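You operate a simulated robot arm through the tools that you are given. There is no shell and no other tool. Be economical: measure what you need, move in short steps, check, and stop when the job is done.

The job below is to be done with a simulated robot arm. You get a single attempt, and the scene is never put back.

TASK
Shut the main air, drain the filter bowl into the white cup, then turn the air on again.
Fine: nothing spilt; green valve shut and cup back before the main air lever opens. Set down upright: white cup.
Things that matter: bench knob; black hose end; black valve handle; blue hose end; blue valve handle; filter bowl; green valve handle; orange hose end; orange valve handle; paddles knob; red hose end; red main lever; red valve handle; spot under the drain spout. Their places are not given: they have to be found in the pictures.

The check looks at the end state, three seconds after you hand in, the way a careful person would. Anything else that was tipped, shoved, dropped, spilled or broken makes it a failure.

THE ROBOT
A 7-joint arm with a two-finger parallel gripper, fixed in place. Base frame: the origin is at the foot of the arm, x ahead of it, y to its left, z up. Units: cm, rad, N and s.
With the tool pointing down near the work surface it reaches from about 30 to 70 cm from the base axis. Its first joint turns from -1.152 to 1.152 rad. Payload 1.57 kg.
The tool frame sits at the grasp point between the pads (the TCP): z along the fingers, y along the line on which they close. The tips reach 3 cm beyond it. The gripper opens to 11 cm. The fingers are 2.4 cm wide and 1.2 cm thick; the gripper's body (4.8 by 11.2 cm) begins 7.8 cm behind the TCP.
Orientation is told as [roll, pitch, yaw] about the base's x, y, z axes, in that order, counted from this pose: with the fingers straight down and closing along the base's y, the tool's x points along the base's -x, its y along +y and its z along -z.

THE INTERFACE
- The arm moves only by the tool send_rows. Its argument "rows" is a list of rows, each a list of 6 numbers: the shift along the tool's x, y, z in units of 20 mm (1.0 is 20 mm), then the turn, a rotation vector about the tool's x, y, z in units of 6 degrees (1.0 is 6 degrees). In form: [[tx, ty, tz, rx, ry, rz], ...]. A call has 1 to 20 rows; each row shifts and turns the commanded pose from where the row before left it, along the tool's axes as they then stand. "fingers" is the gripper command, from -1 (fully open) to 1 (shut), values between in proportion, set as the call begins (left out, the last holds). A call with a number of a shift or a turn outside -1 to 1 is refused whole. A row lasts 0.2 s, in which the tool goes at most 5 cm and 0.15 rad; a call with a longer step from one row to the next is refused whole, and so is a gripper value outside its range. Where a pose cannot be reached the arm comes as near as it can. A force on the tool above 40 N (or 10 N above the force at the start of the call, whichever is more), or a blocked arm, ends the call early, and 0.2 s more pass. The fingers move at their own pace (about 10.8 cm/s each) and stop on an object; they squeeze with about 35 N. The grip force told is the motor's: it shows also when the fingers shut on nothing. Time passes only in rows, and 0.2 s behind the last, so rows that do not move let the fingers close. The reply holds the time, the measured pose of the TCP, the force on the tool along the base axes, the opening and the grip force, in the units named above and with some noise, with the torque about the TCP (base axes, N m) and any sound that the robot's microphone picked up.
- Cameras (640 x 400 px; columns grow to the right, rows downward): "scene" is fixed at [18.39, -41.52, 140.12]; the picture's right is [0.51, -0.86, 0.00], its down [-0.50, -0.30, -0.81] and it looks along [0.70, 0.42, -0.58] (base axes); focal length 214 px, centre (320, 200). "wrist" rides on the gripper at [7, 1.6, -14.1] in the tool frame; the picture's right is [-0.23, 0.97, 0.00], its down [-0.86, -0.20, -0.48] and it looks along [-0.47, -0.11, 0.88] (tool axes); focal length 222 px, centre (320, 200).
- get_image(camera): a new picture of that camera. It takes no simulated time.
- pixel_to_xyz(camera, pixels): for up to 12 pixels [column, row] of the newest picture of that camera ("zoom" is the newest enlarged one), the place [x, y, z] in the base frame of the surface seen there, good to about 0.2 cm. It takes no simulated time.
- zoom(camera, box): a new picture of the part [left, top, right, bottom] of that camera's present view, enlarged. It takes no simulated time.
- finish_job(): hands the job in; it is judged then, once.

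Work in short steps. Measure before you move; look again where a grasp or a placing could have gone wrong, and mend it. You have 80 turns and 46 pictures in all, those below and enlarged ones among them. Open the gripper and draw the arm clear of the work before you hand the job in, unless the task says otherwise; then end with one line.

The tools are called after "Request:" as name(argument=value, ...) on one line, values as JSON. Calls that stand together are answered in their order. send_rows: Moves the arm, as the interface text tells. Its arguments: {"type":"object","properties":{"rows":{"type":"array"},"fingers":{"type":"number"}},"required":["rows"]} The other tools are called the same way: get_image (camera) takes a picture; pixel_to_xyz (camera, pixels) gives the place of the surface under pixels of a picture; zoom (camera, box) takes an enlarged picture of a part of a camera's view; finish_job () hands the job in.

At the start:

```text
time: 0.0
eef_pos: [35.58, -10.05, 129.46]
orientation: [0.0, 0.0, 0.0]
force: [-0.3, -0.3, -0.2]
ft_torque: [0.0, -0.01, -0.01]
grip_width: 11.03
finger_force: 0.0
```

scene: 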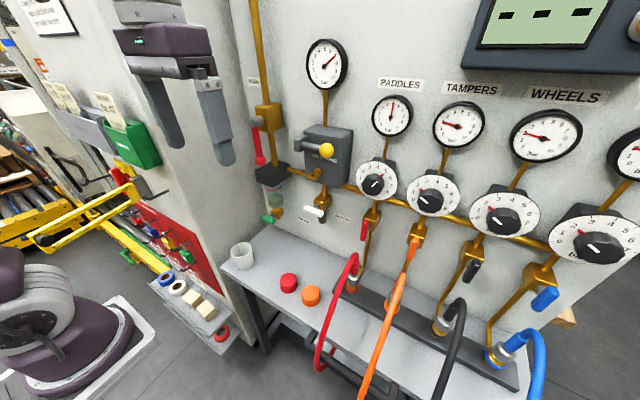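
wrist: 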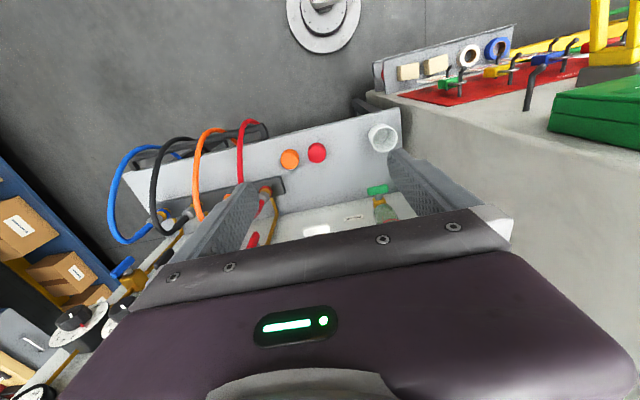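

The scene shows the panel with the red main lever near (258,145), the filter bowl near (272,200), the green handle near (268,218) and the white cup near (242,255). I'll zoom in on those areas.

Request:
zoom(camera="scene", box=[220, 60, 380, 160])

Request:
zoom(camera="scene", box=[220, 150, 380, 250])

Request:
pixel_to_xyz(camera="scene", pixels=[[257, 122], [258, 140], [260, 160], [268, 110], [272, 173], [275, 195], [268, 218], [278, 213], [242, 247], [242, 265], [265, 250], [320, 240]])

```text
4.00 times, centred on (300, 110) of scene
```

zoom: 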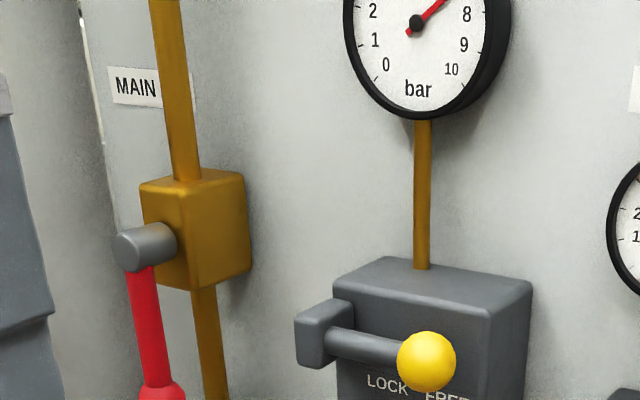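

```text
4.00 times, centred on (300, 200) of scene
```

zoom: 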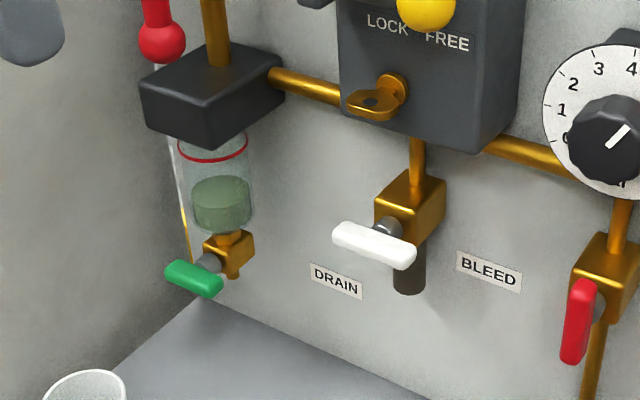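

```text
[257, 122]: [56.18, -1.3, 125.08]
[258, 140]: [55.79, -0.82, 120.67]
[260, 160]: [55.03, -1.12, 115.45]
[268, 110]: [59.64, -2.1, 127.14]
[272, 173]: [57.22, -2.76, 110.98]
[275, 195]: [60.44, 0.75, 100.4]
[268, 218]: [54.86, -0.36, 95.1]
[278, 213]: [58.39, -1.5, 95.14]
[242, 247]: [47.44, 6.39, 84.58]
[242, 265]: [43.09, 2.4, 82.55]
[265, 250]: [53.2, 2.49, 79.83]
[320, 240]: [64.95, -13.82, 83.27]
```

The red main lever hangs down along its pipe, so it looks open, and the green and white handles are crosswise, so those look shut. Next I check the rest of the panel and the bench.

Request:
zoom(camera="scene", box=[340, 60, 640, 260])

Request:
zoom(camera="scene", box=[180, 200, 380, 330])

Request:
pixel_to_xyz(camera="scene", pixels=[[242, 120], [238, 60], [225, 200], [245, 200], [255, 225], [300, 210], [345, 190], [318, 210], [305, 185], [326, 150], [290, 100], [340, 130]])

```text
2.00 times, centred on (490, 160) of scene
```

zoom: 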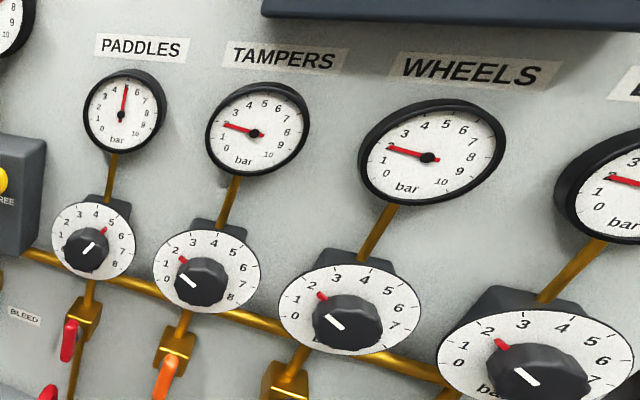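

```text
3.08 times, centred on (280, 265) of scene
```

zoom: 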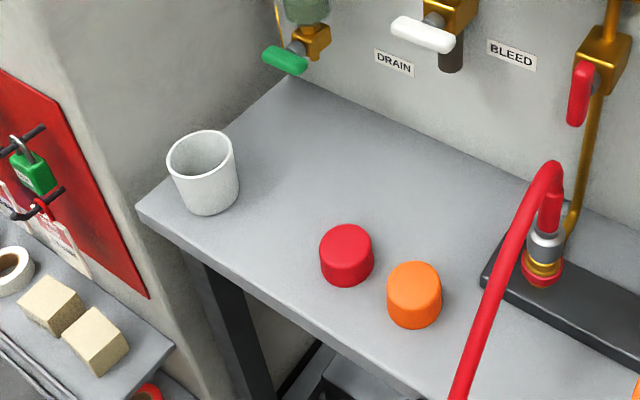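

```text
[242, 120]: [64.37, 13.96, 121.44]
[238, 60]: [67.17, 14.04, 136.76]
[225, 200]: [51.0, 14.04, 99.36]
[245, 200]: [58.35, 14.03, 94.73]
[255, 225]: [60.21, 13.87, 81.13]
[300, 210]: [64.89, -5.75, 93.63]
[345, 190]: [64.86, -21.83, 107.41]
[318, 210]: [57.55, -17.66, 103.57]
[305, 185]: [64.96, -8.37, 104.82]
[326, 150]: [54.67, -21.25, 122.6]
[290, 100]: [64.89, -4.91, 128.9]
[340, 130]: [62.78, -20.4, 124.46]
```

The wall is at x≈65 and the side wall at y≈14. Using the last zoom, I measure the cup rim (200,155), its base (208,214), the bench and the drain spout.

Request:
pixel_to_xyz(camera="zoom", pixels=[[168, 158], [234, 149], [205, 177], [202, 131], [207, 211], [200, 165], [225, 212], [260, 55], [303, 72], [312, 56], [290, 120], [140, 208]])

Request:
zoom(camera="scene", box=[246, 165, 310, 229])

```text
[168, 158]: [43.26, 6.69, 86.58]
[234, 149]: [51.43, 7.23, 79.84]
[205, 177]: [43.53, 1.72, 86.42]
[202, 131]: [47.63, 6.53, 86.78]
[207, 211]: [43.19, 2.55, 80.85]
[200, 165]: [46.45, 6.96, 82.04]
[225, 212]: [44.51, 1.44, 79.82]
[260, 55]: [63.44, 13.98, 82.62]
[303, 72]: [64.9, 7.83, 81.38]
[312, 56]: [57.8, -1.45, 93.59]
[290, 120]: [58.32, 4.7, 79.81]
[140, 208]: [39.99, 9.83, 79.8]
```

```text
6.25 times, centred on (278, 197) of scene
```

zoom: 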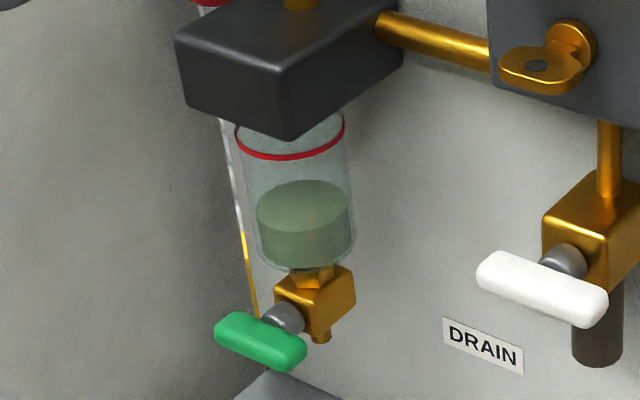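

Now I measure the green handle, spout, bowl and dark head in this zoom.

Request:
pixel_to_xyz(camera="zoom", pixels=[[225, 335], [300, 352], [262, 325], [262, 350], [282, 318], [300, 300], [321, 337], [335, 300], [305, 225], [305, 265], [240, 90], [290, 130]])

Request:
zoom(camera="scene", box=[230, 95, 310, 175])

```text
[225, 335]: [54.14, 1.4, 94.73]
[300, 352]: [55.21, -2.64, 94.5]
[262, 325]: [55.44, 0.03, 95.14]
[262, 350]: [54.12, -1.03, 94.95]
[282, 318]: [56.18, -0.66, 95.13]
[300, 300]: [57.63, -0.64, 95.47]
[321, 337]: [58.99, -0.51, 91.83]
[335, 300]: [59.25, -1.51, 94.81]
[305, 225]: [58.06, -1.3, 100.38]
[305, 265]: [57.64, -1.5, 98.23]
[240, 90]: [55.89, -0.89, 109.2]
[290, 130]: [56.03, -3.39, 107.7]
```

```text
5.00 times, centred on (270, 135) of scene
```

zoom: 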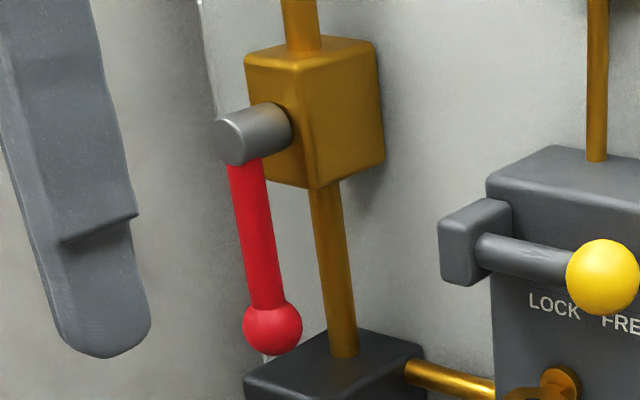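

Here I measure the main lever: hub (240,140), shaft (255,230) and ball (272,325).

Request:
pixel_to_xyz(camera="zoom", pixels=[[235, 145], [255, 120], [247, 180], [256, 230], [264, 280], [260, 318], [272, 328], [310, 120], [460, 250], [530, 257], [595, 275], [300, 365]])

Request:
send_rows(rows=[[0, 0, 0, 0, -1, 0], [-0.5, 0, 0, 0, -1, 0], [-0.5, 0, 0, 0, -1, 0], [-0.5, 0, 0.2, 0, -1, 0], [-0.5, 0, 0.2, 0, -1, 0]], fingers=1)

```text
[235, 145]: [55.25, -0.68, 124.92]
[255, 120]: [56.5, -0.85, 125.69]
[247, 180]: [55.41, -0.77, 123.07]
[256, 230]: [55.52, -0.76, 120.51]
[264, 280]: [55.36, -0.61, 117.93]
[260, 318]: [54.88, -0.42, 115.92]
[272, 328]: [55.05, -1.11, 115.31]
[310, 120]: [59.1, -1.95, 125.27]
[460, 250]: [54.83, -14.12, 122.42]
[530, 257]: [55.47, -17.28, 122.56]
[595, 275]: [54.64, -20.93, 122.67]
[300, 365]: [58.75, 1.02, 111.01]
```

```text
time: 1.2
eef_pos: [39.73, -10.04, 129.74]
orientation: [0.0, -0.526, 0.0]
force: [-0.6, -0.1, 1.0]
ft_torque: [0.02, -0.01, -0.01]
grip_width: 0.0
finger_force: 21.5
```

The pitch is turning as expected. I continue to a horizontal tool while moving forward a little.

Request:
send_rows(rows=[[0, 0, 0.4, 0, -1, 0], [0, 0, 0, 0, -1, 0], [0, 0, 0.4, 0, -1, 0], [0, 0, 0, 0, -1, 0], [0, 0, 0.4, 0, -1, 0], [0, 0, 0, 0, -1, 0], [0, 0, 0, 0, -1, 0], [0, 0, 0, 0, -1, 0], [0, 0, 0, 0, -1, 0], [0, 0, 0, 0, -1, 0]])

```text
time: 3.4
eef_pos: [41.33, -10.17, 127.98]
orientation: [0.984, -1.567, -0.984]
force: [0.0, -0.2, -0.5]
ft_torque: [0.01, -0.03, -0.01]
grip_width: 0.0
finger_force: 21.2
```

The tool now points at the panel, so I take a wrist picture for the lever and the gauge.

Request:
send_rows(rows=[[1, 0.5, 0, 0, 0, 0], [1, 0.5, 0, 0, 0, 0], [1, 0.5, 0, 0, 0, 0], [1, 0.5, 0, 0, 0, 0], [1, 0.3, 0, 0, 0, 0], [0.5, 0, 0, 0, 0, 0]])

Request:
get_image(camera="wrist")

```text
time: 4.8
eef_pos: [41.78, -10.73, 126.92]
orientation: [0.069, -1.569, -0.067]
force: [-0.5, -1.1, 0.0]
ft_torque: [0.0, -0.01, -0.01]
grip_width: 0.0
finger_force: 21.4
out of reach, approached as far as the arm can: row 1, 2, 3, 4, 5, 6
```

```text
37 pictures are left
```

wrist: 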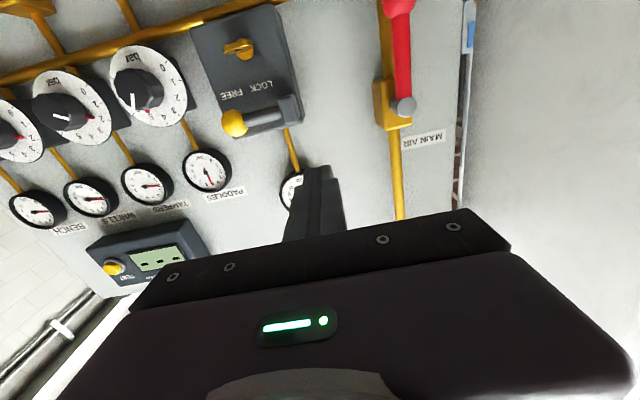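

The arm couldn't follow those rows. I look at the scene to understand the arm's configuration.

Request:
get_image(camera="scene")

Request:
send_rows(rows=[[0, 0, 0.5, 0, 0, 0]])

```text
36 pictures are left
```

scene: 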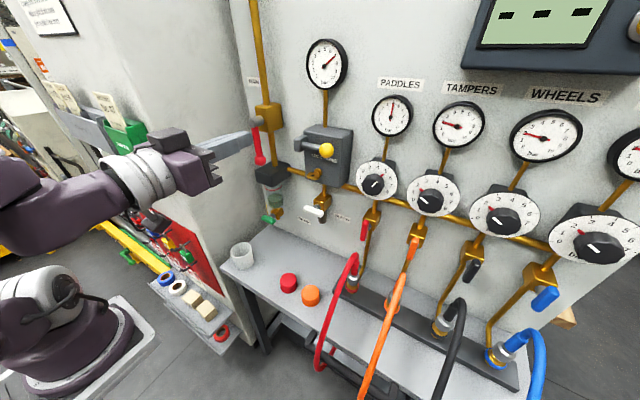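

```text
time: 5.2
eef_pos: [42.74, -10.83, 126.95]
orientation: [-1.861, -1.569, 1.859]
force: [0.4, 0.1, 0.1]
ft_torque: [-0.01, 0.01, 0.02]
grip_width: 0.02
finger_force: 21.8
```

Forward motion works, so the limit is probably being too close in. I move forward 4 cm, then test down.

Request:
send_rows(rows=[[0, 0.3, 1, 0, 0, 0], [0, 0.3, 1, 0, 0, 0], [0.5, 0.3, 0.2, 0, 0, 0], [0.5, 0.3, 0, 0, 0, 0]])

```text
time: 6.2
eef_pos: [46.91, -9.72, 127.1]
orientation: [0.025, -1.569, -0.022]
force: [0.9, -0.4, -0.1]
ft_torque: [-0.03, -0.02, 0.0]
grip_width: 0.0
finger_force: 21.1
out of reach, approached as far as the arm can: row 3, 4
```

Lowering a horizontal tool hits a joint limit, so I tilt it back to about 45° and go to the lever's right side.

Request:
send_rows(rows=[[0, 0, 0, 0, 1, 0], [0, 0, 0, 0, 1, 0], [0, 0, 0, 0, 1, 0], [0, 0, 0, 0, 1, 0], [0, 0, 0, 0, 1, 0], [0, 0, 0, 0, 1, 0], [0, 0, 0, 0, 1, 0]])

```text
time: 7.8
eef_pos: [46.92, -9.61, 127.09]
orientation: [0.001, -0.836, 0.0]
force: [-0.3, -0.6, 0.6]
ft_torque: [-0.03, 0.02, 0.0]
grip_width: 0.0
finger_force: 21.7
```

Pitch is -0.836. I move to about (50, -5, 117.5).

Request:
send_rows(rows=[[0.42, 0.38, 0.73, 0, 0, 0], [0.42, 0.38, 0.73, 0, 0, 0], [0.42, 0.38, 0.73, 0, 0, 0], [0.42, 0.38, 0.73, 0, 0, 0], [0.42, 0.38, 0.73, 0, 0, 0], [0.42, 0.38, 0.73, 0, 0, 0]])

Request:
get_image(camera="wrist")

```text
time: 9.2
eef_pos: [50.14, -5.02, 117.47]
orientation: [-0.002, -0.837, -0.001]
force: [-0.3, -0.5, -0.3]
ft_torque: [0.0, 0.02, 0.05]
grip_width: 0.0
finger_force: 21.1
```

```text
35 pictures are left
```

wrist: 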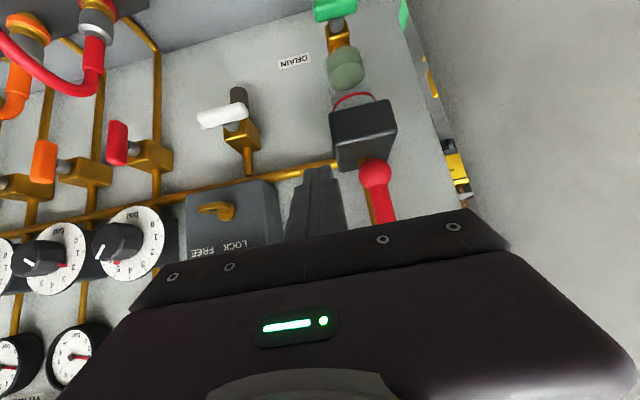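

I advance 5.5 cm toward the wall, beside the lever.

Request:
send_rows(rows=[[-0.46, 0, 0.51, 0, 0, 0], [-0.46, 0, 0.51, 0, 0, 0], [-0.46, 0, 0.51, 0, 0, 0], [-0.46, 0, 0.51, 0, 0, 0], [0, 0.5, 0, 0, 0, 0]])

```text
time: 10.4
eef_pos: [55.72, -3.98, 117.59]
orientation: [0.0, -0.836, -0.001]
force: [-0.7, -0.5, 0.3]
ft_torque: [0.02, 0.01, -0.01]
grip_width: 0.0
finger_force: 21.5
```

Now I push gently toward +y in small steps and watch the force.

Request:
send_rows(rows=[[0, 0.4, 0, 0, 0, 0], [0, 0.4, 0, 0, 0, 0], [0, 0.4, 0, 0, 0, 0], [0, 0.4, 0, 0, 0, 0]])

```text
time: 11.3
eef_pos: [55.48, -2.5, 117.51]
orientation: [-0.005, -0.836, -0.017]
force: [6.2, -15.1, -0.3]
ft_torque: [-0.32, -0.13, -0.19]
grip_width: 0.01
finger_force: 21.0
stopped in row 4: the force on the tool passed its limit at 46 N (the readings are from after the stop); the commanded pose is now the measured one
```

The lever is stopped in that direction, so it must swing toward -y. I back off and go round to the left side.

Request:
send_rows(rows=[[0, -0.5, 0, 0, 0, 0], [0.46, 0, -0.51, 0, 0, 0], [0.46, 0, -0.51, 0, 0, 0], [0.46, 0, -0.51, 0, 0, 0], [0.46, 0, -0.51, 0, 0, 0], [0, 1, 0, 0, 0, 0], [0, 1, 0, 0, 0, 0], [0, 1, 0, 0, 0, 0], [0, 0.8, 0, 0, 0, 0], [-0.46, 0, 0.51, 0, 0, 0], [-0.46, 0, 0.51, 0, 0, 0], [-0.46, 0, 0.51, 0, 0, 0], [-0.46, 0, 0.51, 0, 0, 0]])

```text
time: 14.1
eef_pos: [56.58, 2.95, 118.01]
orientation: [-0.004, -0.835, -0.011]
force: [0.0, 0.0, 0.7]
ft_torque: [-0.02, -0.01, -0.01]
grip_width: 0.0
finger_force: 21.9
out of reach, approached as far as the arm can: row 3, 4, 5, 6, 9, 10
```

I'm now at y≈2.95, left of the lever, so I push gently toward -y.

Request:
send_rows(rows=[[0, -0.4, 0, 0, 0, 0], [0, -0.4, 0, 0, 0, 0], [0, -0.4, 0, 0, 0, 0], [0, -0.4, 0, 0, 0, 0]])

```text
time: 15.1
eef_pos: [56.61, -0.25, 117.91]
orientation: [-0.006, -0.836, -0.011]
force: [-2.6, 6.4, -0.3]
ft_torque: [-0.15, -0.08, -0.03]
grip_width: 0.03
finger_force: 21.6
```

The lever is moving with only about 6 N. I follow its arc.

Request:
send_rows(rows=[[0, -0.4, 0, 0, 0, 0], [0, -0.4, 0, 0, 0, 0], [-0.13, -0.56, -0.12, 0, 0, 0], [-0.13, -0.56, -0.12, 0, 0, 0], [-0.3, -0.53, -0.27, 0, 0, 0], [-0.3, -0.53, -0.27, 0, 0, 0]])

Request:
get_image(camera="scene")

```text
time: 16.5
eef_pos: [56.4, -6.2, 120.21]
orientation: [-0.005, -0.837, -0.012]
force: [-3.1, 2.3, -2.6]
ft_torque: [-0.07, -0.14, -0.08]
grip_width: 0.01
finger_force: 20.9
```

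```text
34 pictures are left
```

scene: 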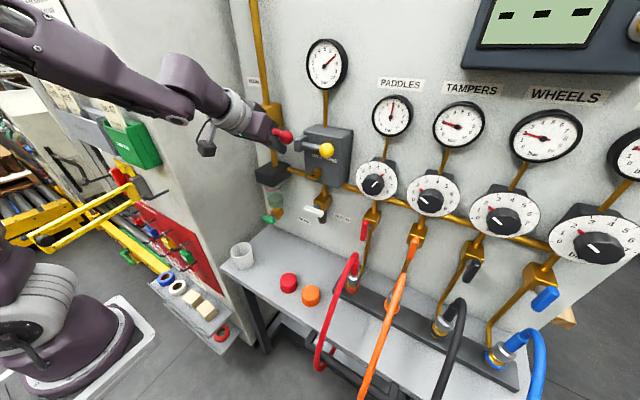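

The lever at (285,136) is nearly crosswise. I push up the rest of the way until it stops.

Request:
send_rows(rows=[[-0.3, -0.2, -0.27, 0, 0, 0], [-0.3, -0.2, -0.27, 0, 0, 0], [-0.3, -0.1, -0.27, 0, 0, 0], [-0.2, 0, -0.18, 0, 0, 0]])

Request:
zoom(camera="scene", box=[240, 30, 420, 150])

```text
time: 17.3
eef_pos: [56.26, -6.94, 121.88]
orientation: [0.002, -0.817, -0.01]
force: [-2.3, -0.1, -3.2]
ft_torque: [-0.06, -0.07, 0.04]
grip_width: 0.01
finger_force: 21.2
stopped in row 4: the force on the tool passed its limit at 49 N (the readings are from after the stop); the commanded pose is now the measured one
```

```text
3.33 times, centred on (330, 90) of scene
```

zoom: 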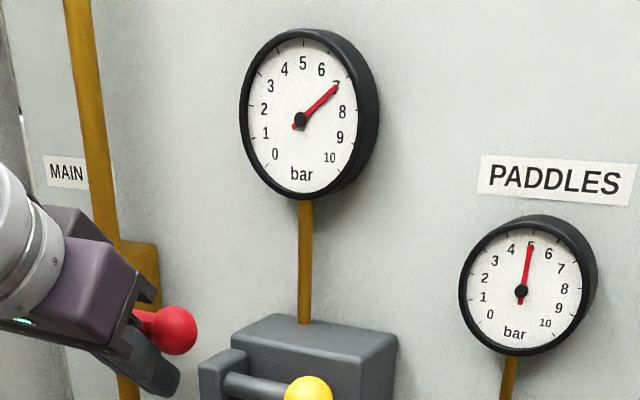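

The lever reached its stop and the main gauge still reads 7. I withdraw and look again.

Request:
send_rows(rows=[[0.37, 0, 0.33, 0, 0, 0], [0.37, 0, 0.33, 0, 0, 0], [0.5, 0, -0.55, 0, 0, 0], [0.5, 0, -0.55, 0, 0, 0], [0.5, 0, -0.55, 0, 0, 0], [0.5, 0, -0.55, 0, 0, 0], [0.5, 0, -0.55, 0, 0, 0], [0.5, 0, -0.55, 0, 0, 0], [0, 0, 0, 0, 0, 0]])

Request:
get_image(camera="scene")

```text
time: 19.3
eef_pos: [47.41, -6.96, 120.15]
orientation: [-0.001, -0.82, -0.011]
force: [0.3, -0.1, 0.1]
ft_torque: [-0.01, 0.03, 0.01]
grip_width: 0.02
finger_force: 21.4
```

```text
32 pictures are left
```

scene: 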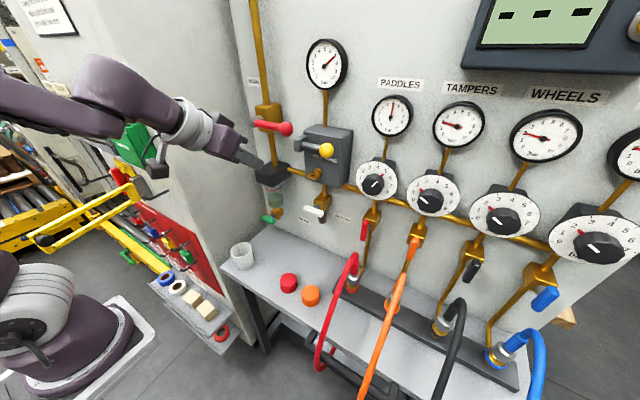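

The main lever at (275,127) is crosswise, so the main is shut. Now I open the gripper and move to above and in front of the cup, estimated at centre (45.4, 4.3) with a rim radius of about 3.2.

Request:
send_rows(rows=[[0, 0, 0, 0, 1, 0], [0.853, 0.47, 0.64, 0, 0, 0], [0.853, 0.47, 0.64, 0, 0, 0], [0.853, 0.47, 0.64, 0, 0, 0], [0.853, 0.47, 0.64, 0, 0, 0], [0.853, 0.47, 0.64, 0, 0, 0], [0.853, 0.47, 0.64, 0, 0, 0], [0.853, 0.47, 0.64, 0, 0, 0], [0.853, 0.47, 0.64, 0, 0, 0], [0.853, 0.47, 0.64, 0, 0, 0], [0.853, 0.47, 0.64, 0, 0, 0], [0.853, 0.47, 0.64, 0, 0, 0], [0.853, 0.47, 0.64, 0, 0, 0]], fingers=-1)

Request:
get_image(camera="wrist")

```text
time: 22.1
eef_pos: [44.24, 0.11, 102.12]
orientation: [-0.001, -0.713, -0.009]
force: [0.8, 0.0, 0.0]
ft_torque: [0.04, -0.02, 0.02]
grip_width: 11.01
finger_force: 0.0
out of reach, approached as far as the arm can: row 5, 6, 7, 8, 9, 13
```

```text
31 pictures are left
```

wrist: 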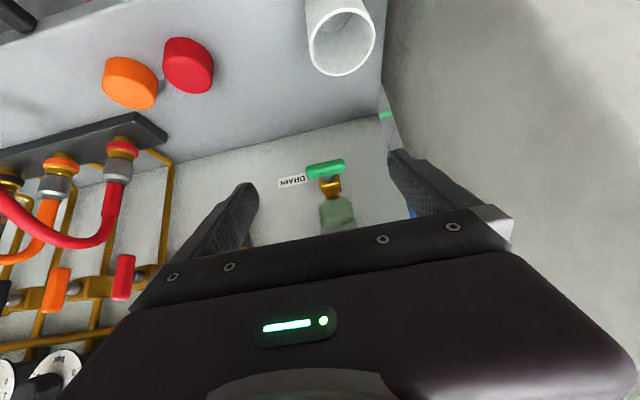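

The reach limits the tilt here. I test in free air, at about (55, -9.5, 93), whether this tilt is allowed farther out, with the gripper half open.

Request:
send_rows(rows=[[-0.136, -0.6, 0.87, 0, 0, 0], [-0.136, -0.6, 0.87, 0, 0, 0], [-0.136, -0.6, 0.87, 0, 0, 0], [-0.136, -0.6, 0.87, 0, 0, 0], [-0.136, -0.6, 0.87, 0, 0, 0], [-0.136, -0.6, 0.87, 0, 0, 0], [-0.136, -0.6, 0.87, 0, 0, 0], [-0.136, -0.6, 0.87, 0, 0, 0]], fingers=0)

```text
time: 23.5
eef_pos: [51.29, -6.54, 95.72]
orientation: [0.004, -0.707, -0.002]
force: [-17.6, -0.4, 13.3]
ft_torque: [0.51, -0.09, 0.67]
grip_width: 5.52
finger_force: 0.2
stopped in row 6: the force on the tool passed its limit at 81 N (the readings are from after the stop); the commanded pose is now the measured one
```

Something was touched, with force from -x and +z. I look at once.

Request:
get_image(camera="scene")

Request:
get_image(camera="wrist")

```text
30 pictures are left
```

scene: 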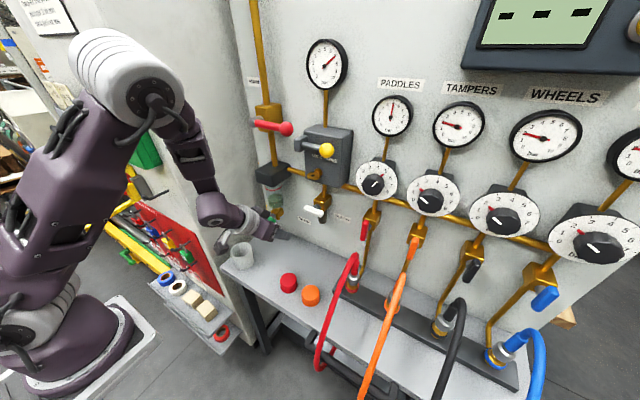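

```text
29 pictures are left
```

wrist: 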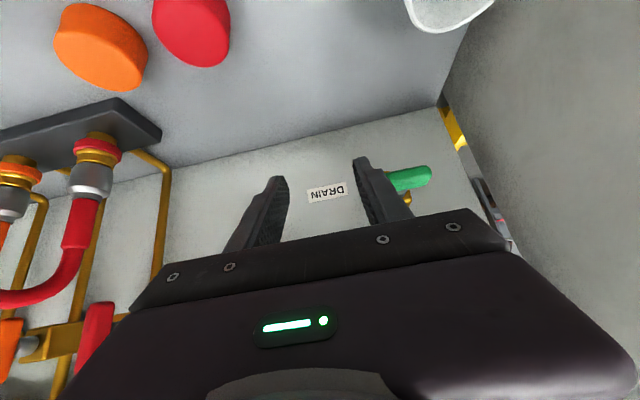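

The left fingertip bumped the end of the green handle at (395,178). I pull straight back, then right, and check the handle.

Request:
send_rows(rows=[[0, 0, -1, 0, 0, 0], [0, -1, -0.5, 0, 0, 0], [0, -1, 0, 0, 0, 0]])

Request:
zoom(camera="scene", box=[226, 165, 322, 225])

```text
time: 24.3
eef_pos: [49.42, -10.51, 98.1]
orientation: [0.001, -0.709, -0.005]
force: [0.1, 0.2, 0.1]
ft_torque: [0.0, 0.02, 0.01]
grip_width: 5.5
finger_force: 0.1
```

```text
6.67 times, centred on (274, 195) of scene
```

zoom: 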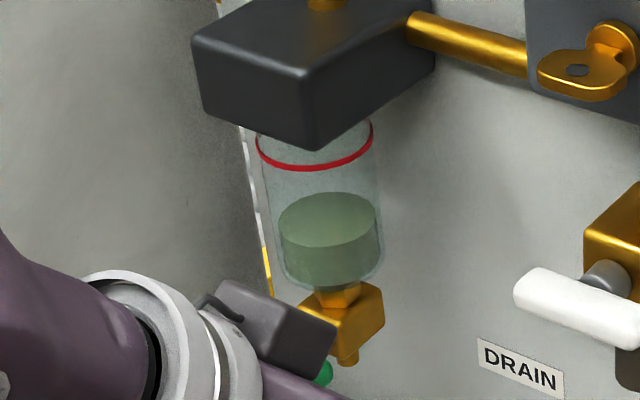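

The handle and liquid level look unchanged. I continue the reach test here, clear of the handle.

Request:
send_rows(rows=[[0, 0, 0.8, 0, 0, 0], [0, 0, 0.8, 0, 0, 0], [0, 0, 0.8, 0, 0, 0], [0, 0, 0.8, 0, 0, 0], [0, 0, 0.8, 0, 0, 0], [0, 0, 0.8, 0, 0, 0]])

```text
time: 25.7
eef_pos: [55.64, -10.6, 90.74]
orientation: [0.001, -0.708, -0.004]
force: [-0.5, 0.3, 0.0]
ft_torque: [0.01, -0.03, -0.02]
grip_width: 5.52
finger_force: 0.1
```

Reachable. I go on to cup height and test extra tilt.

Request:
send_rows(rows=[[0.19, 0, 0.78, 0, 0, 0], [0.19, 0, 0.78, 0, 0, 0], [0.19, 0, 0.78, 0, 0, 0], [0.19, 0, 0.78, 0, 0, 0], [0, 0, 0, 0, -1, 0], [0, 0, 0, 0, -1, 0]])

```text
time: 27.1
eef_pos: [58.63, -10.46, 85.01]
orientation: [0.003, -0.92, -0.006]
force: [-0.4, -0.8, -0.2]
ft_torque: [0.01, 0.0, 0.0]
grip_width: 5.49
finger_force: 0.0
```

A tilt of -0.92 works out there. I retreat, reduce the tilt to about -0.6 and head toward the cup's front.

Request:
send_rows(rows=[[0, 0, -1, 0, 0, 0], [0, 0, -1, 0, 0, 0], [0, 0, -1, 0, 0, 0], [0, 0, -1, 0, 0, 0], [0, 0, -1, 0, 0, 0], [0, 0, -1, 0, 1, 0], [0, 0, -1, 0, 1, 0], [0, 0, 0, 0, 1, 0]], fingers=-1)

```text
time: 28.9
eef_pos: [47.57, -10.48, 93.75]
orientation: [0.004, -0.602, -0.007]
force: [-0.2, -0.7, 0.0]
ft_torque: [-0.04, 0.02, 0.04]
grip_width: 11.02
finger_force: 0.0
```

I move to the hover in front of and above the cup.

Request:
send_rows(rows=[[0.366, 0.925, -0.085, 0, 0, 0], [0.366, 0.925, -0.085, 0, 0, 0], [0.366, 0.925, -0.085, 0, 0, 0], [0.366, 0.925, -0.085, 0, 0, 0], [0.366, 0.925, -0.085, 0, 0, 0], [0.366, 0.925, -0.085, 0, 0, 0], [0.366, 0.925, -0.085, 0, 0, 0], [0.366, 0.925, -0.085, 0, 0, 0]])

Request:
get_image(camera="wrist")

```text
time: 30.7
eef_pos: [43.38, 4.08, 91.76]
orientation: [0.003, -0.601, -0.004]
force: [-0.2, 0.8, -0.8]
ft_torque: [0.0, 0.0, 0.02]
grip_width: 11.03
finger_force: 0.0
out of reach, approached as far as the arm can: row 6, 8
```

```text
27 pictures are left
```

wrist: 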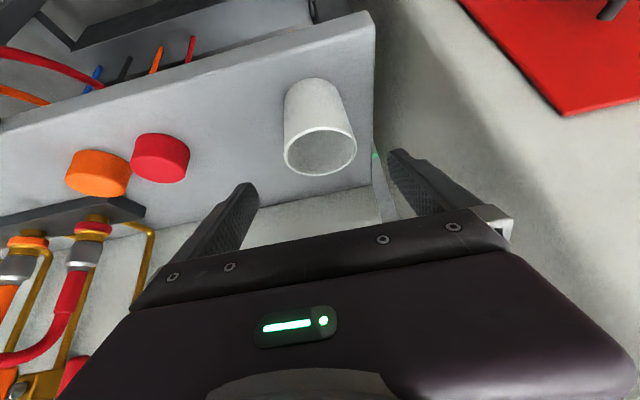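

The cup is in view, with its rim around (320,150). I measure the rim points.

Request:
pixel_to_xyz(camera="wrist", pixels=[[287, 150], [353, 148], [318, 173], [320, 132], [315, 100], [300, 120], [335, 110], [320, 150]])

```text
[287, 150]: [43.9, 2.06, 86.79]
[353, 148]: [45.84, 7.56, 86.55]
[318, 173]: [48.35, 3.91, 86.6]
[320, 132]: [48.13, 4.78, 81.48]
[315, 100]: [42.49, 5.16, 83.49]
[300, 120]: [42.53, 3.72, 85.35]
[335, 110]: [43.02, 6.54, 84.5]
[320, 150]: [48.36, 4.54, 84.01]
```

The cup centre is about (45.45, 4.55) with radius about 3. I descend to the grasp height.

Request:
send_rows(rows=[[0.306, 0.045, 0.731, 0, 0, 0], [0.306, 0.045, 0.731, 0, 0, 0], [0.306, 0.045, 0.731, 0, 0, 0], [0.306, 0.045, 0.731, 0, 0, 0], [0.306, 0.045, 0.731, 0, 0, 0]])

```text
time: 31.9
eef_pos: [45.05, 4.55, 84.2]
orientation: [0.004, -0.603, -0.005]
force: [0.3, -0.1, -0.1]
ft_torque: [-0.02, -0.03, -0.01]
grip_width: 10.98
finger_force: 0.1
```

This is reachable. I test a bit more tilt here before gripping, since it gives more clearance under the valve.

Request:
send_rows(rows=[[0, 0, 0, 0, -0.5, 0], [0, 0, 0, 0, -0.5, 0]])

```text
time: 32.5
eef_pos: [45.17, 4.48, 83.96]
orientation: [0.004, -0.712, -0.007]
force: [-1.0, 0.4, -0.4]
ft_torque: [-0.01, 0.03, 0.03]
grip_width: 11.02
finger_force: 0.1
```

A tilt of -0.71 is reachable, so I close on the cup.

Request:
send_rows(rows=[[0, 0, 0, 0, 0, 0], [0, 0, 0, 0, 0, 0], [0, 0, 0, 0, 0, 0], [0, 0, 0, 0, 0, 0]], fingers=1)

Request:
get_image(camera="wrist")

```text
time: 33.5
eef_pos: [45.15, 4.53, 84.1]
orientation: [0.004, -0.708, -0.004]
force: [0.8, -0.2, 1.7]
ft_torque: [0.01, -0.02, 0.0]
grip_width: 6.12
finger_force: 34.7
```

```text
26 pictures are left
```

wrist: 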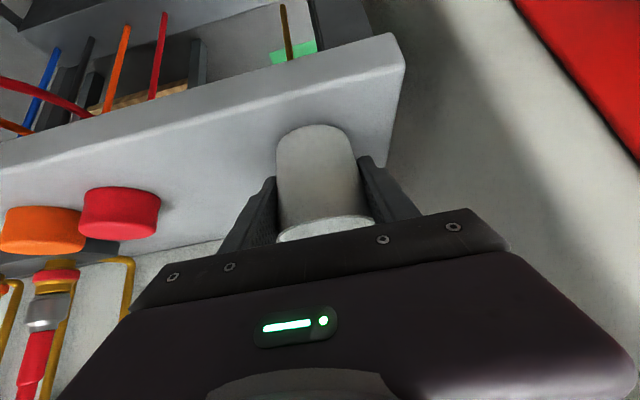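

Held at 6.1 cm. I lift 0.8 cm and carry the cup partway toward the spout.

Request:
send_rows(rows=[[-0.26, 0, -0.3, 0, 0, 0], [-0.623, -0.306, 0.536, 0, 0, 0], [-0.623, -0.306, 0.536, 0, 0, 0], [-0.623, -0.306, 0.536, 0, 0, 0], [-0.623, -0.306, 0.536, 0, 0, 0], [-0.623, -0.306, 0.536, 0, 0, 0]])

Request:
get_image(camera="scene")

```text
time: 34.9
eef_pos: [53.31, 1.53, 84.74]
orientation: [0.004, -0.707, -0.004]
force: [1.3, 0.1, -0.5]
ft_torque: [-0.01, 0.05, -0.01]
grip_width: 6.11
finger_force: 34.7
```

```text
25 pictures are left
```

scene: 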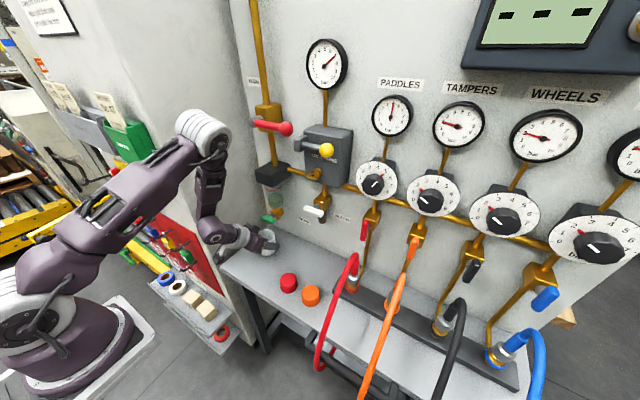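

Clear so far, so I go the last 5 cm under the spout.

Request:
send_rows(rows=[[-0.63, -0.325, 0.543, 0, 0, 0], [-0.63, -0.325, 0.543, 0, 0, 0], [-0.63, -0.325, 0.543, 0, 0, 0], [0, 0, 0, 0, 0, 0]])

Request:
zoom(camera="scene", box=[226, 185, 322, 245])

Request:
get_image(camera="wrist")

```text
time: 35.5
eef_pos: [55.84, 0.52, 84.61]
orientation: [0.006, -0.69, -0.002]
force: [-28.2, 2.1, 8.9]
ft_torque: [-0.25, -2.34, -0.18]
grip_width: 6.07
finger_force: 35.0
stopped in row 3: the force on the tool passed its limit at 88 N (the readings are from after the stop); the commanded pose is now the measured one
```

```text
6.67 times, centred on (274, 215) of scene
```

zoom: 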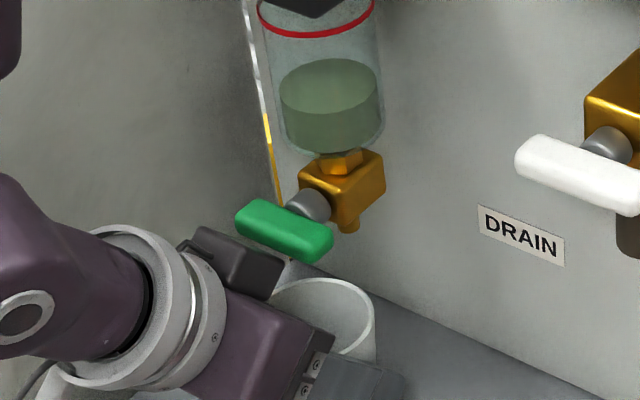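

```text
23 pictures are left
```

wrist: 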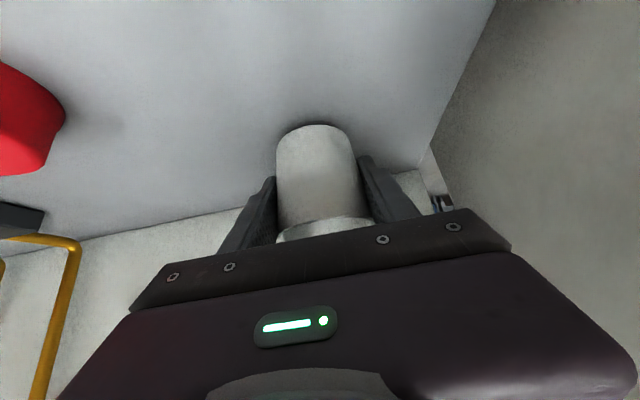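

A protrusion on the hand (245,255) pressed on the green handle, which still looks crosswise. I back off 2 cm and set the cup down here to regrip it with a flatter tool.

Request:
send_rows(rows=[[0.38, 0, -0.32, 0, 0, 0], [0.38, 0, -0.32, 0, -0.17, 0], [0, 0, 0, 0, 0, 0]])

Request:
send_rows(rows=[[0.09, 0, 0.1, 0, 0, 0], [0.05, 0, 0.06, 0, 0, 0], [0, 0, 0, 0, 0, 0]])

```text
time: 36.3
eef_pos: [54.1, 0.42, 84.59]
orientation: [0.004, -0.713, -0.003]
force: [-0.5, -0.3, -1.0]
ft_torque: [-0.01, -0.01, -0.01]
grip_width: 6.08
finger_force: 35.5
```

```text
time: 37.1
eef_pos: [54.05, 0.44, 84.15]
orientation: [0.005, -0.714, -0.002]
force: [0.1, -0.9, -0.1]
ft_torque: [0.02, -0.01, -0.02]
grip_width: 6.11
finger_force: 34.9
```

No contact yet, so I lower a millimetre at a time.

Request:
send_rows(rows=[[0.03, 0, 0.035, 0, 0, 0], [0.03, 0, 0.035, 0, 0, 0], [0, 0, 0, 0, 0, 0]])

Request:
zoom(camera="wrist", box=[220, 80, 440, 260])

```text
time: 37.9
eef_pos: [54.02, 0.47, 84.03]
orientation: [0.005, -0.715, -0.003]
force: [-0.3, -0.2, 9.2]
ft_torque: [0.0, 0.2, -0.01]
grip_width: 6.1
finger_force: 35.1
```

```text
2.22 times, centred on (330, 170) of wrist
```

zoom: 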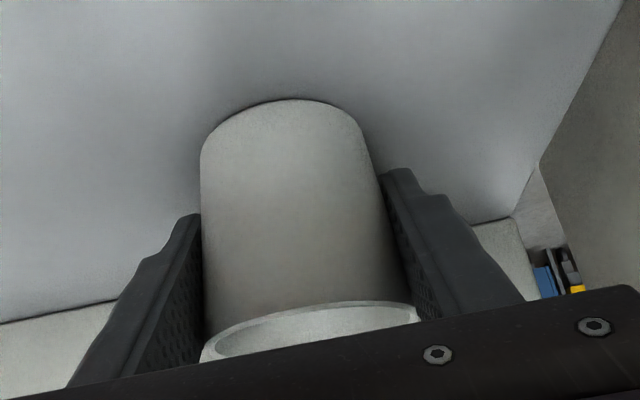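

Contact at 9 N, so the cup stands on the bench. I open slightly, tilt the tool to about -1.03 and close again.

Request:
send_rows(rows=[[0, 0, 0, 0, 0, 0], [0, 0, 0, 0, 0, 0], [0, 0, 0, 0, -1, 0], [0, 0, 0, 0, -1, 0], [0, 0, 0, 0, -1, 0], [0, 0, 0, 0, 0, 0]], fingers=-0.5)

```text
time: 39.3
eef_pos: [54.23, 0.5, 84.14]
orientation: [0.008, -1.027, -0.005]
force: [0.1, 0.3, 0.2]
ft_torque: [0.01, -0.01, 0.02]
grip_width: 8.26
finger_force: 0.0
```

Tilted fine. I close, lift 0.7 cm, and move 2 cm forward first.

Request:
send_rows(rows=[[0, 0, 0, 0, 0, 0], [0, 0, 0, 0, 0, 0], [0, 0, 0, 0, 0, 0], [-0.15, 0, -0.09, 0, 0, 0], [-0.15, 0, -0.09, 0, 0, 0], [-0.28, -0.11, 0.46, 0, 0, 0], [-0.28, -0.11, 0.46, 0, 0, 0], [0, 0, 0, 0, 0, 0]], fingers=1)

Request:
zoom(camera="scene", box=[226, 185, 322, 245])

```text
time: 41.1
eef_pos: [56.36, 0.05, 84.74]
orientation: [0.006, -1.028, -0.004]
force: [0.3, 0.4, -0.8]
ft_torque: [-0.02, -0.01, 0.03]
grip_width: 6.01
finger_force: 34.6
```

```text
6.67 times, centred on (274, 215) of scene
```

zoom: 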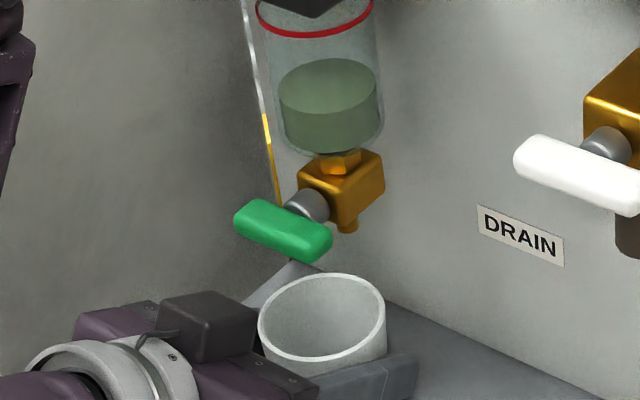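

There is plenty of clearance now. I measure the spout bottom (348,226), the valve block and the rim in this zoom for alignment.

Request:
pixel_to_xyz(camera="zoom", pixels=[[348, 227], [340, 226], [355, 224], [305, 200], [340, 205], [380, 190], [345, 165], [260, 325], [384, 320], [325, 360], [322, 275]])

```text
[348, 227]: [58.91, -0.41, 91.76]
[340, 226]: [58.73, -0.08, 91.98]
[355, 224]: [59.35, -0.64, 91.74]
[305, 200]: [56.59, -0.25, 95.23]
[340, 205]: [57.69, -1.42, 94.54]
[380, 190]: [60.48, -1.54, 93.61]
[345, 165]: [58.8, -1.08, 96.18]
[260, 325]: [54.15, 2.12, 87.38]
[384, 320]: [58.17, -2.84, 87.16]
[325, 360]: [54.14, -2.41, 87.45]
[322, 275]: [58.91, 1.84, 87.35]
```

The spout axis is about (59.15, -0.1) and the cup centre about (56.4, -0.15). I move 2.6 cm forward, then lower.

Request:
send_rows(rows=[[-0.224, 0, 0.371, 0, 0, 0], [-0.224, 0, 0.371, 0, 0, 0], [-0.224, 0, 0.371, 0, 0, 0], [0.12, 0, 0.07, 0, 0, 0], [0.08, 0, 0.05, 0, 0, 0], [0, 0, 0, 0, 0, 0]])

```text
time: 42.5
eef_pos: [58.96, 0.03, 84.44]
orientation: [0.007, -1.028, -0.006]
force: [-0.3, -0.3, -0.4]
ft_torque: [-0.01, -0.01, 0.0]
grip_width: 6.0
finger_force: 34.5
```

Now I lower in millimetres until contact (expected near z≈84.1).

Request:
send_rows(rows=[[0.08, 0, 0.05, 0, 0, 0], [0.05, 0, 0.03, 0, 0, 0], [0.04, 0, 0.025, 0, 0, 0], [0, 0, 0, 0, 0, 0]])

```text
time: 43.5
eef_pos: [58.97, 0.08, 83.91]
orientation: [0.008, -1.031, -0.008]
force: [-2.4, 2.4, 16.3]
ft_torque: [0.0, 0.14, 0.0]
grip_width: 6.01
finger_force: 34.9
```

Contact at 16 N, so the cup is down. I release and back out along the tool axis.

Request:
send_rows(rows=[[0, 0, 0, 0, 0, 0], [0, 0, 0, 0, 0, 0], [0, 0, -0.5, 0, 0, 0], [0, 0, -1, 0, 0, 0], [0, 0, -1, 0, 0, 0], [0, 0, -1, 0, 0, 0], [0, 0, -1, 0, 0, 0], [0, 0, -1, 0, 0, 0]], fingers=-0.5)

Request:
zoom(camera="scene", box=[226, 185, 322, 245])

```text
time: 45.3
eef_pos: [52.01, -0.12, 88.09]
orientation: [0.007, -1.029, -0.006]
force: [0.2, 0.3, -0.3]
ft_torque: [0.01, -0.01, 0.02]
grip_width: 8.24
finger_force: 0.1
out of reach, approached as far as the arm can: row 7, 8
```

```text
6.67 times, centred on (274, 215) of scene
```

zoom: 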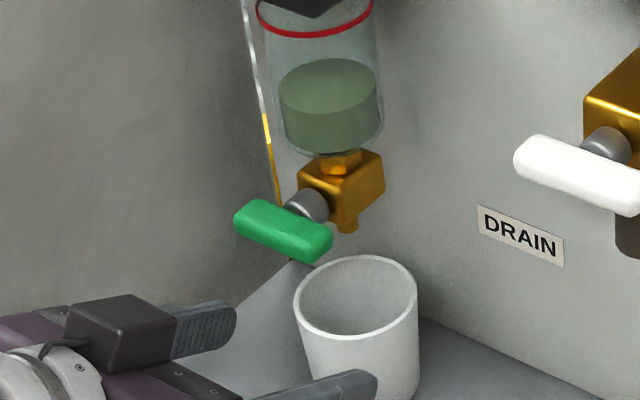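

The cup is released. I measure its rim to confirm it's under the spout.

Request:
pixel_to_xyz(camera="zoom", pixels=[[296, 303], [414, 292], [360, 336], [352, 258], [225, 210], [300, 257], [240, 228], [320, 232], [285, 205], [283, 240]])

```text
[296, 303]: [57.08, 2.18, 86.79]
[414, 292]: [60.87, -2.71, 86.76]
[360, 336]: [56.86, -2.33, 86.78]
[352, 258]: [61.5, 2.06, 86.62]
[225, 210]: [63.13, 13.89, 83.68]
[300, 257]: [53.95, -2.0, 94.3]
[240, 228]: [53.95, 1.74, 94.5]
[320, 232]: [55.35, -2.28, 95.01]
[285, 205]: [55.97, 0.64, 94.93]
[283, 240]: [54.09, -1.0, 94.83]
```

The cup is centred at about (59.1, -0.2), right under the spout. The green handle spans y -2.5..2.0 at z≈94.8 and x 54–55.4. I retreat, reduce tilt and close the fingers to press one handle end.

Request:
send_rows(rows=[[0.4, 0, -0.3, 0, 1, 0], [0.4, 0, -0.4, 0, 1, 0], [0.4, 0, -0.5, 0, 1, 0], [-0.3, 0, -1, 0, 0, 0], [-0.65, 0, -0.75, 0, 0, 0], [-0.65, 0, -0.75, 0, 0, 0], [-0.65, 0, -0.75, 0, 0, 0], [-0.65, 0, -0.75, 0, 0, 0]])

```text
time: 47.1
eef_pos: [47.8, 0.08, 97.46]
orientation: [0.005, -0.714, -0.004]
force: [-0.7, -0.1, 0.0]
ft_torque: [0.01, -0.02, 0.02]
grip_width: 8.28
finger_force: 0.0
```

Now I close the fingers and position above the right end of the handle at y≈-2.45.

Request:
send_rows(rows=[[-0.65, -0.65, -0.1, 0, 0, 0], [-0.65, -0.64, -0.1, 0, 0, 0], [0, 0, 0, 0, 0, 0], [0, 0, 0, 0, 0, 0], [-0.6, 0, 0.6, 0, 0, 0], [-0.6, 0, 0.6, 0, 0, 0], [0, 0, 0, 0, 0, 0]], fingers=1)

Request:
zoom(camera="scene", box=[226, 165, 322, 225])

```text
time: 48.7
eef_pos: [52.93, -2.67, 99.19]
orientation: [0.004, -0.713, -0.004]
force: [-0.7, 0.0, -0.3]
ft_torque: [0.0, -0.02, -0.01]
grip_width: 0.0
finger_force: 21.1
```

```text
6.67 times, centred on (274, 195) of scene
```

zoom: 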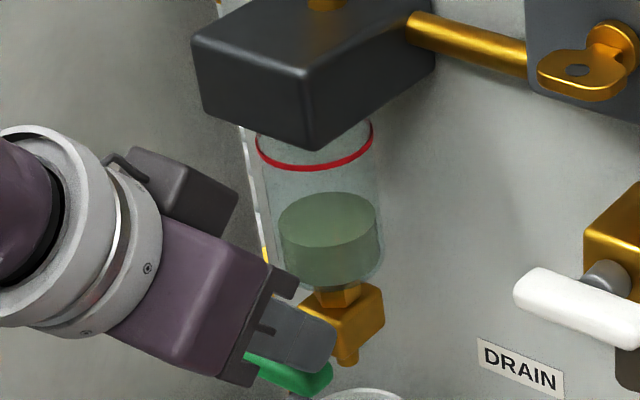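

The tip is above the right end of the green handle. I press down in small steps.

Request:
send_rows(rows=[[0.131, 0, 0.151, 0, 0, 0], [0.131, 0, 0.151, 0, 0, 0], [0.131, 0, 0.151, 0, 0, 0], [0.131, 0, 0.151, 0, 0, 0]])

```text
time: 49.6
eef_pos: [52.87, -2.6, 98.06]
orientation: [0.005, -0.721, -0.004]
force: [-19.0, 0.6, 22.9]
ft_torque: [0.1, 0.31, 0.08]
grip_width: 0.04
finger_force: 21.0
stopped in row 4: the force on the tool passed its limit at 54 N (the readings are from after the stop); the commanded pose is now the measured one
```

Blocked that way, so it opens in the other direction. I lift and go to the left end.

Request:
send_rows(rows=[[-0.33, 0, -0.38, 0, 0, 0], [-0.2, 0, -0.2, 0, 0, 0], [0, 0.8, 0, 0, 0, 0], [0, 0.8, 0, 0, 0, 0], [0, 0.8, 0, 0, 0, 0], [0.2, 0, 0.2, 0, 0, 0]])

Request:
zoom(camera="scene", box=[226, 165, 322, 225])

```text
time: 51.0
eef_pos: [53.03, 2.16, 99.1]
orientation: [0.006, -0.719, -0.006]
force: [-0.7, -0.6, -0.5]
ft_torque: [-0.04, 0.0, 0.0]
grip_width: 0.02
finger_force: 21.2
```

```text
6.67 times, centred on (274, 195) of scene
```

zoom: 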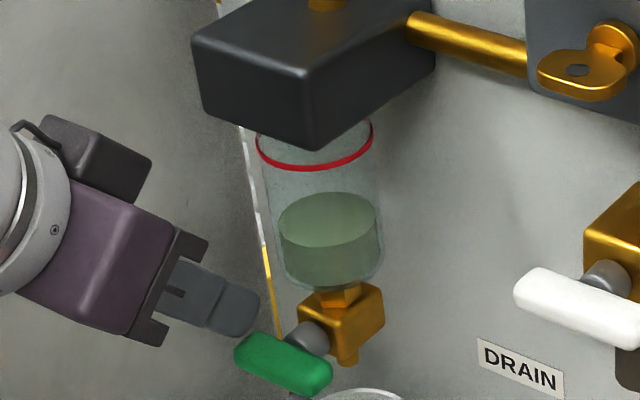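

The tip is over the left end, so I press down in steps.

Request:
send_rows(rows=[[0.131, 0, 0.151, 0, 0, 0], [0.131, 0, 0.151, 0, 0, 0], [0.131, 0, 0.151, 0, 0, 0], [0.131, 0, 0.151, 0, 0, 0], [0.131, 0, 0.151, 0, 0, 0]])

Request:
zoom(camera="scene", box=[226, 175, 322, 235])

```text
time: 52.2
eef_pos: [53.1, 2.2, 97.12]
orientation: [0.005, -0.723, -0.001]
force: [4.3, 12.6, 4.3]
ft_torque: [0.36, -0.14, 0.17]
grip_width: 0.0
finger_force: 21.7
```

```text
6.67 times, centred on (274, 205) of scene
```

zoom: 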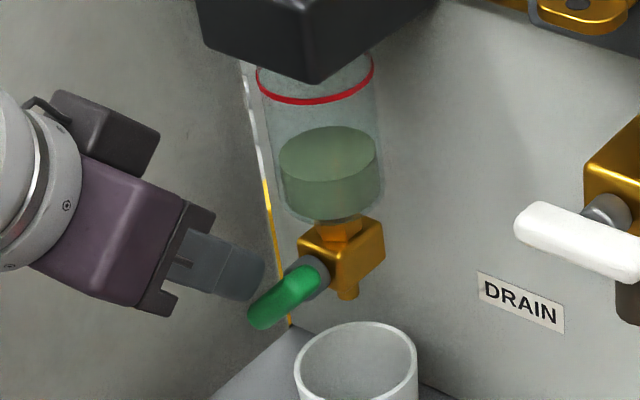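

The handle is turning and is now at about 45°. I continue downward another 1.2 cm.

Request:
send_rows(rows=[[0.131, 0, 0.151, 0, 0, 0], [0.131, 0, 0.151, 0, 0, 0], [0.131, 0, 0.151, 0, 0, 0]])

Request:
zoom(camera="scene", box=[226, 175, 322, 235])

```text
time: 53.0
eef_pos: [52.99, 2.11, 95.93]
orientation: [0.004, -0.719, -0.005]
force: [0.3, 0.2, 0.0]
ft_torque: [0.01, 0.01, 0.03]
grip_width: 0.0
finger_force: 22.1
```

```text
6.67 times, centred on (274, 205) of scene
```

zoom: 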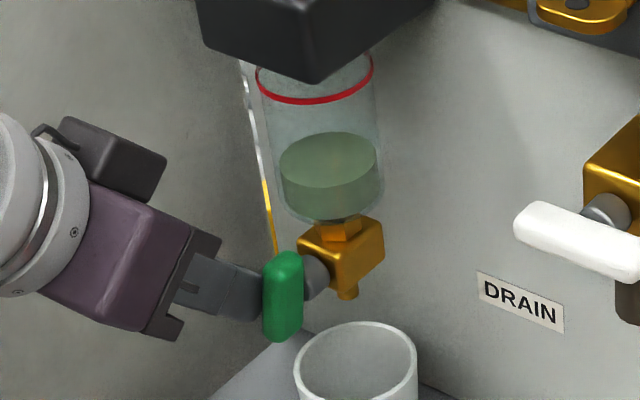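

The handle is now vertical (open) and the level has begun to fall. I lift the finger clear and wait.

Request:
send_rows(rows=[[0, 0.4, 0, 0, 0, 0], [-0.4, 0, -0.45, 0, 0, 0], [-0.4, 0, -0.45, 0, 0, 0], [0, 0, 0, 0, 0, 0], [0, 0, 0, 0, 0, 0], [0, 0, 0, 0, 0, 0], [0, 0, 0, 0, 0, 0], [0, 0, 0, 0, 0, 0], [0, 0, 0, 0, 0, 0], [0, 0, 0, 0, 0, 0], [0, 0, 0, 0, 0, 0], [0, 0, 0, 0, 0, 0], [0, 0, 0, 0, 0, 0], [0, 0, 0, 0, 0, 0], [0, 0, 0, 0, 0, 0], [0, 0, 0, 0, 0, 0], [0, 0, 0, 0, 0, 0], [0, 0, 0, 0, 0, 0]])

Request:
zoom(camera="scene", box=[226, 175, 322, 235])

```text
time: 56.8
eef_pos: [53.06, 2.97, 98.31]
orientation: [0.005, -0.719, -0.004]
force: [-0.8, -1.1, 0.3]
ft_torque: [0.01, -0.01, 0.03]
grip_width: 0.0
finger_force: 21.5
```

```text
6.67 times, centred on (274, 205) of scene
```

zoom: 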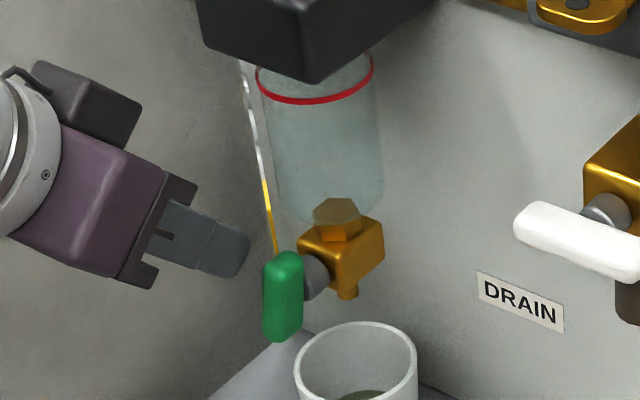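

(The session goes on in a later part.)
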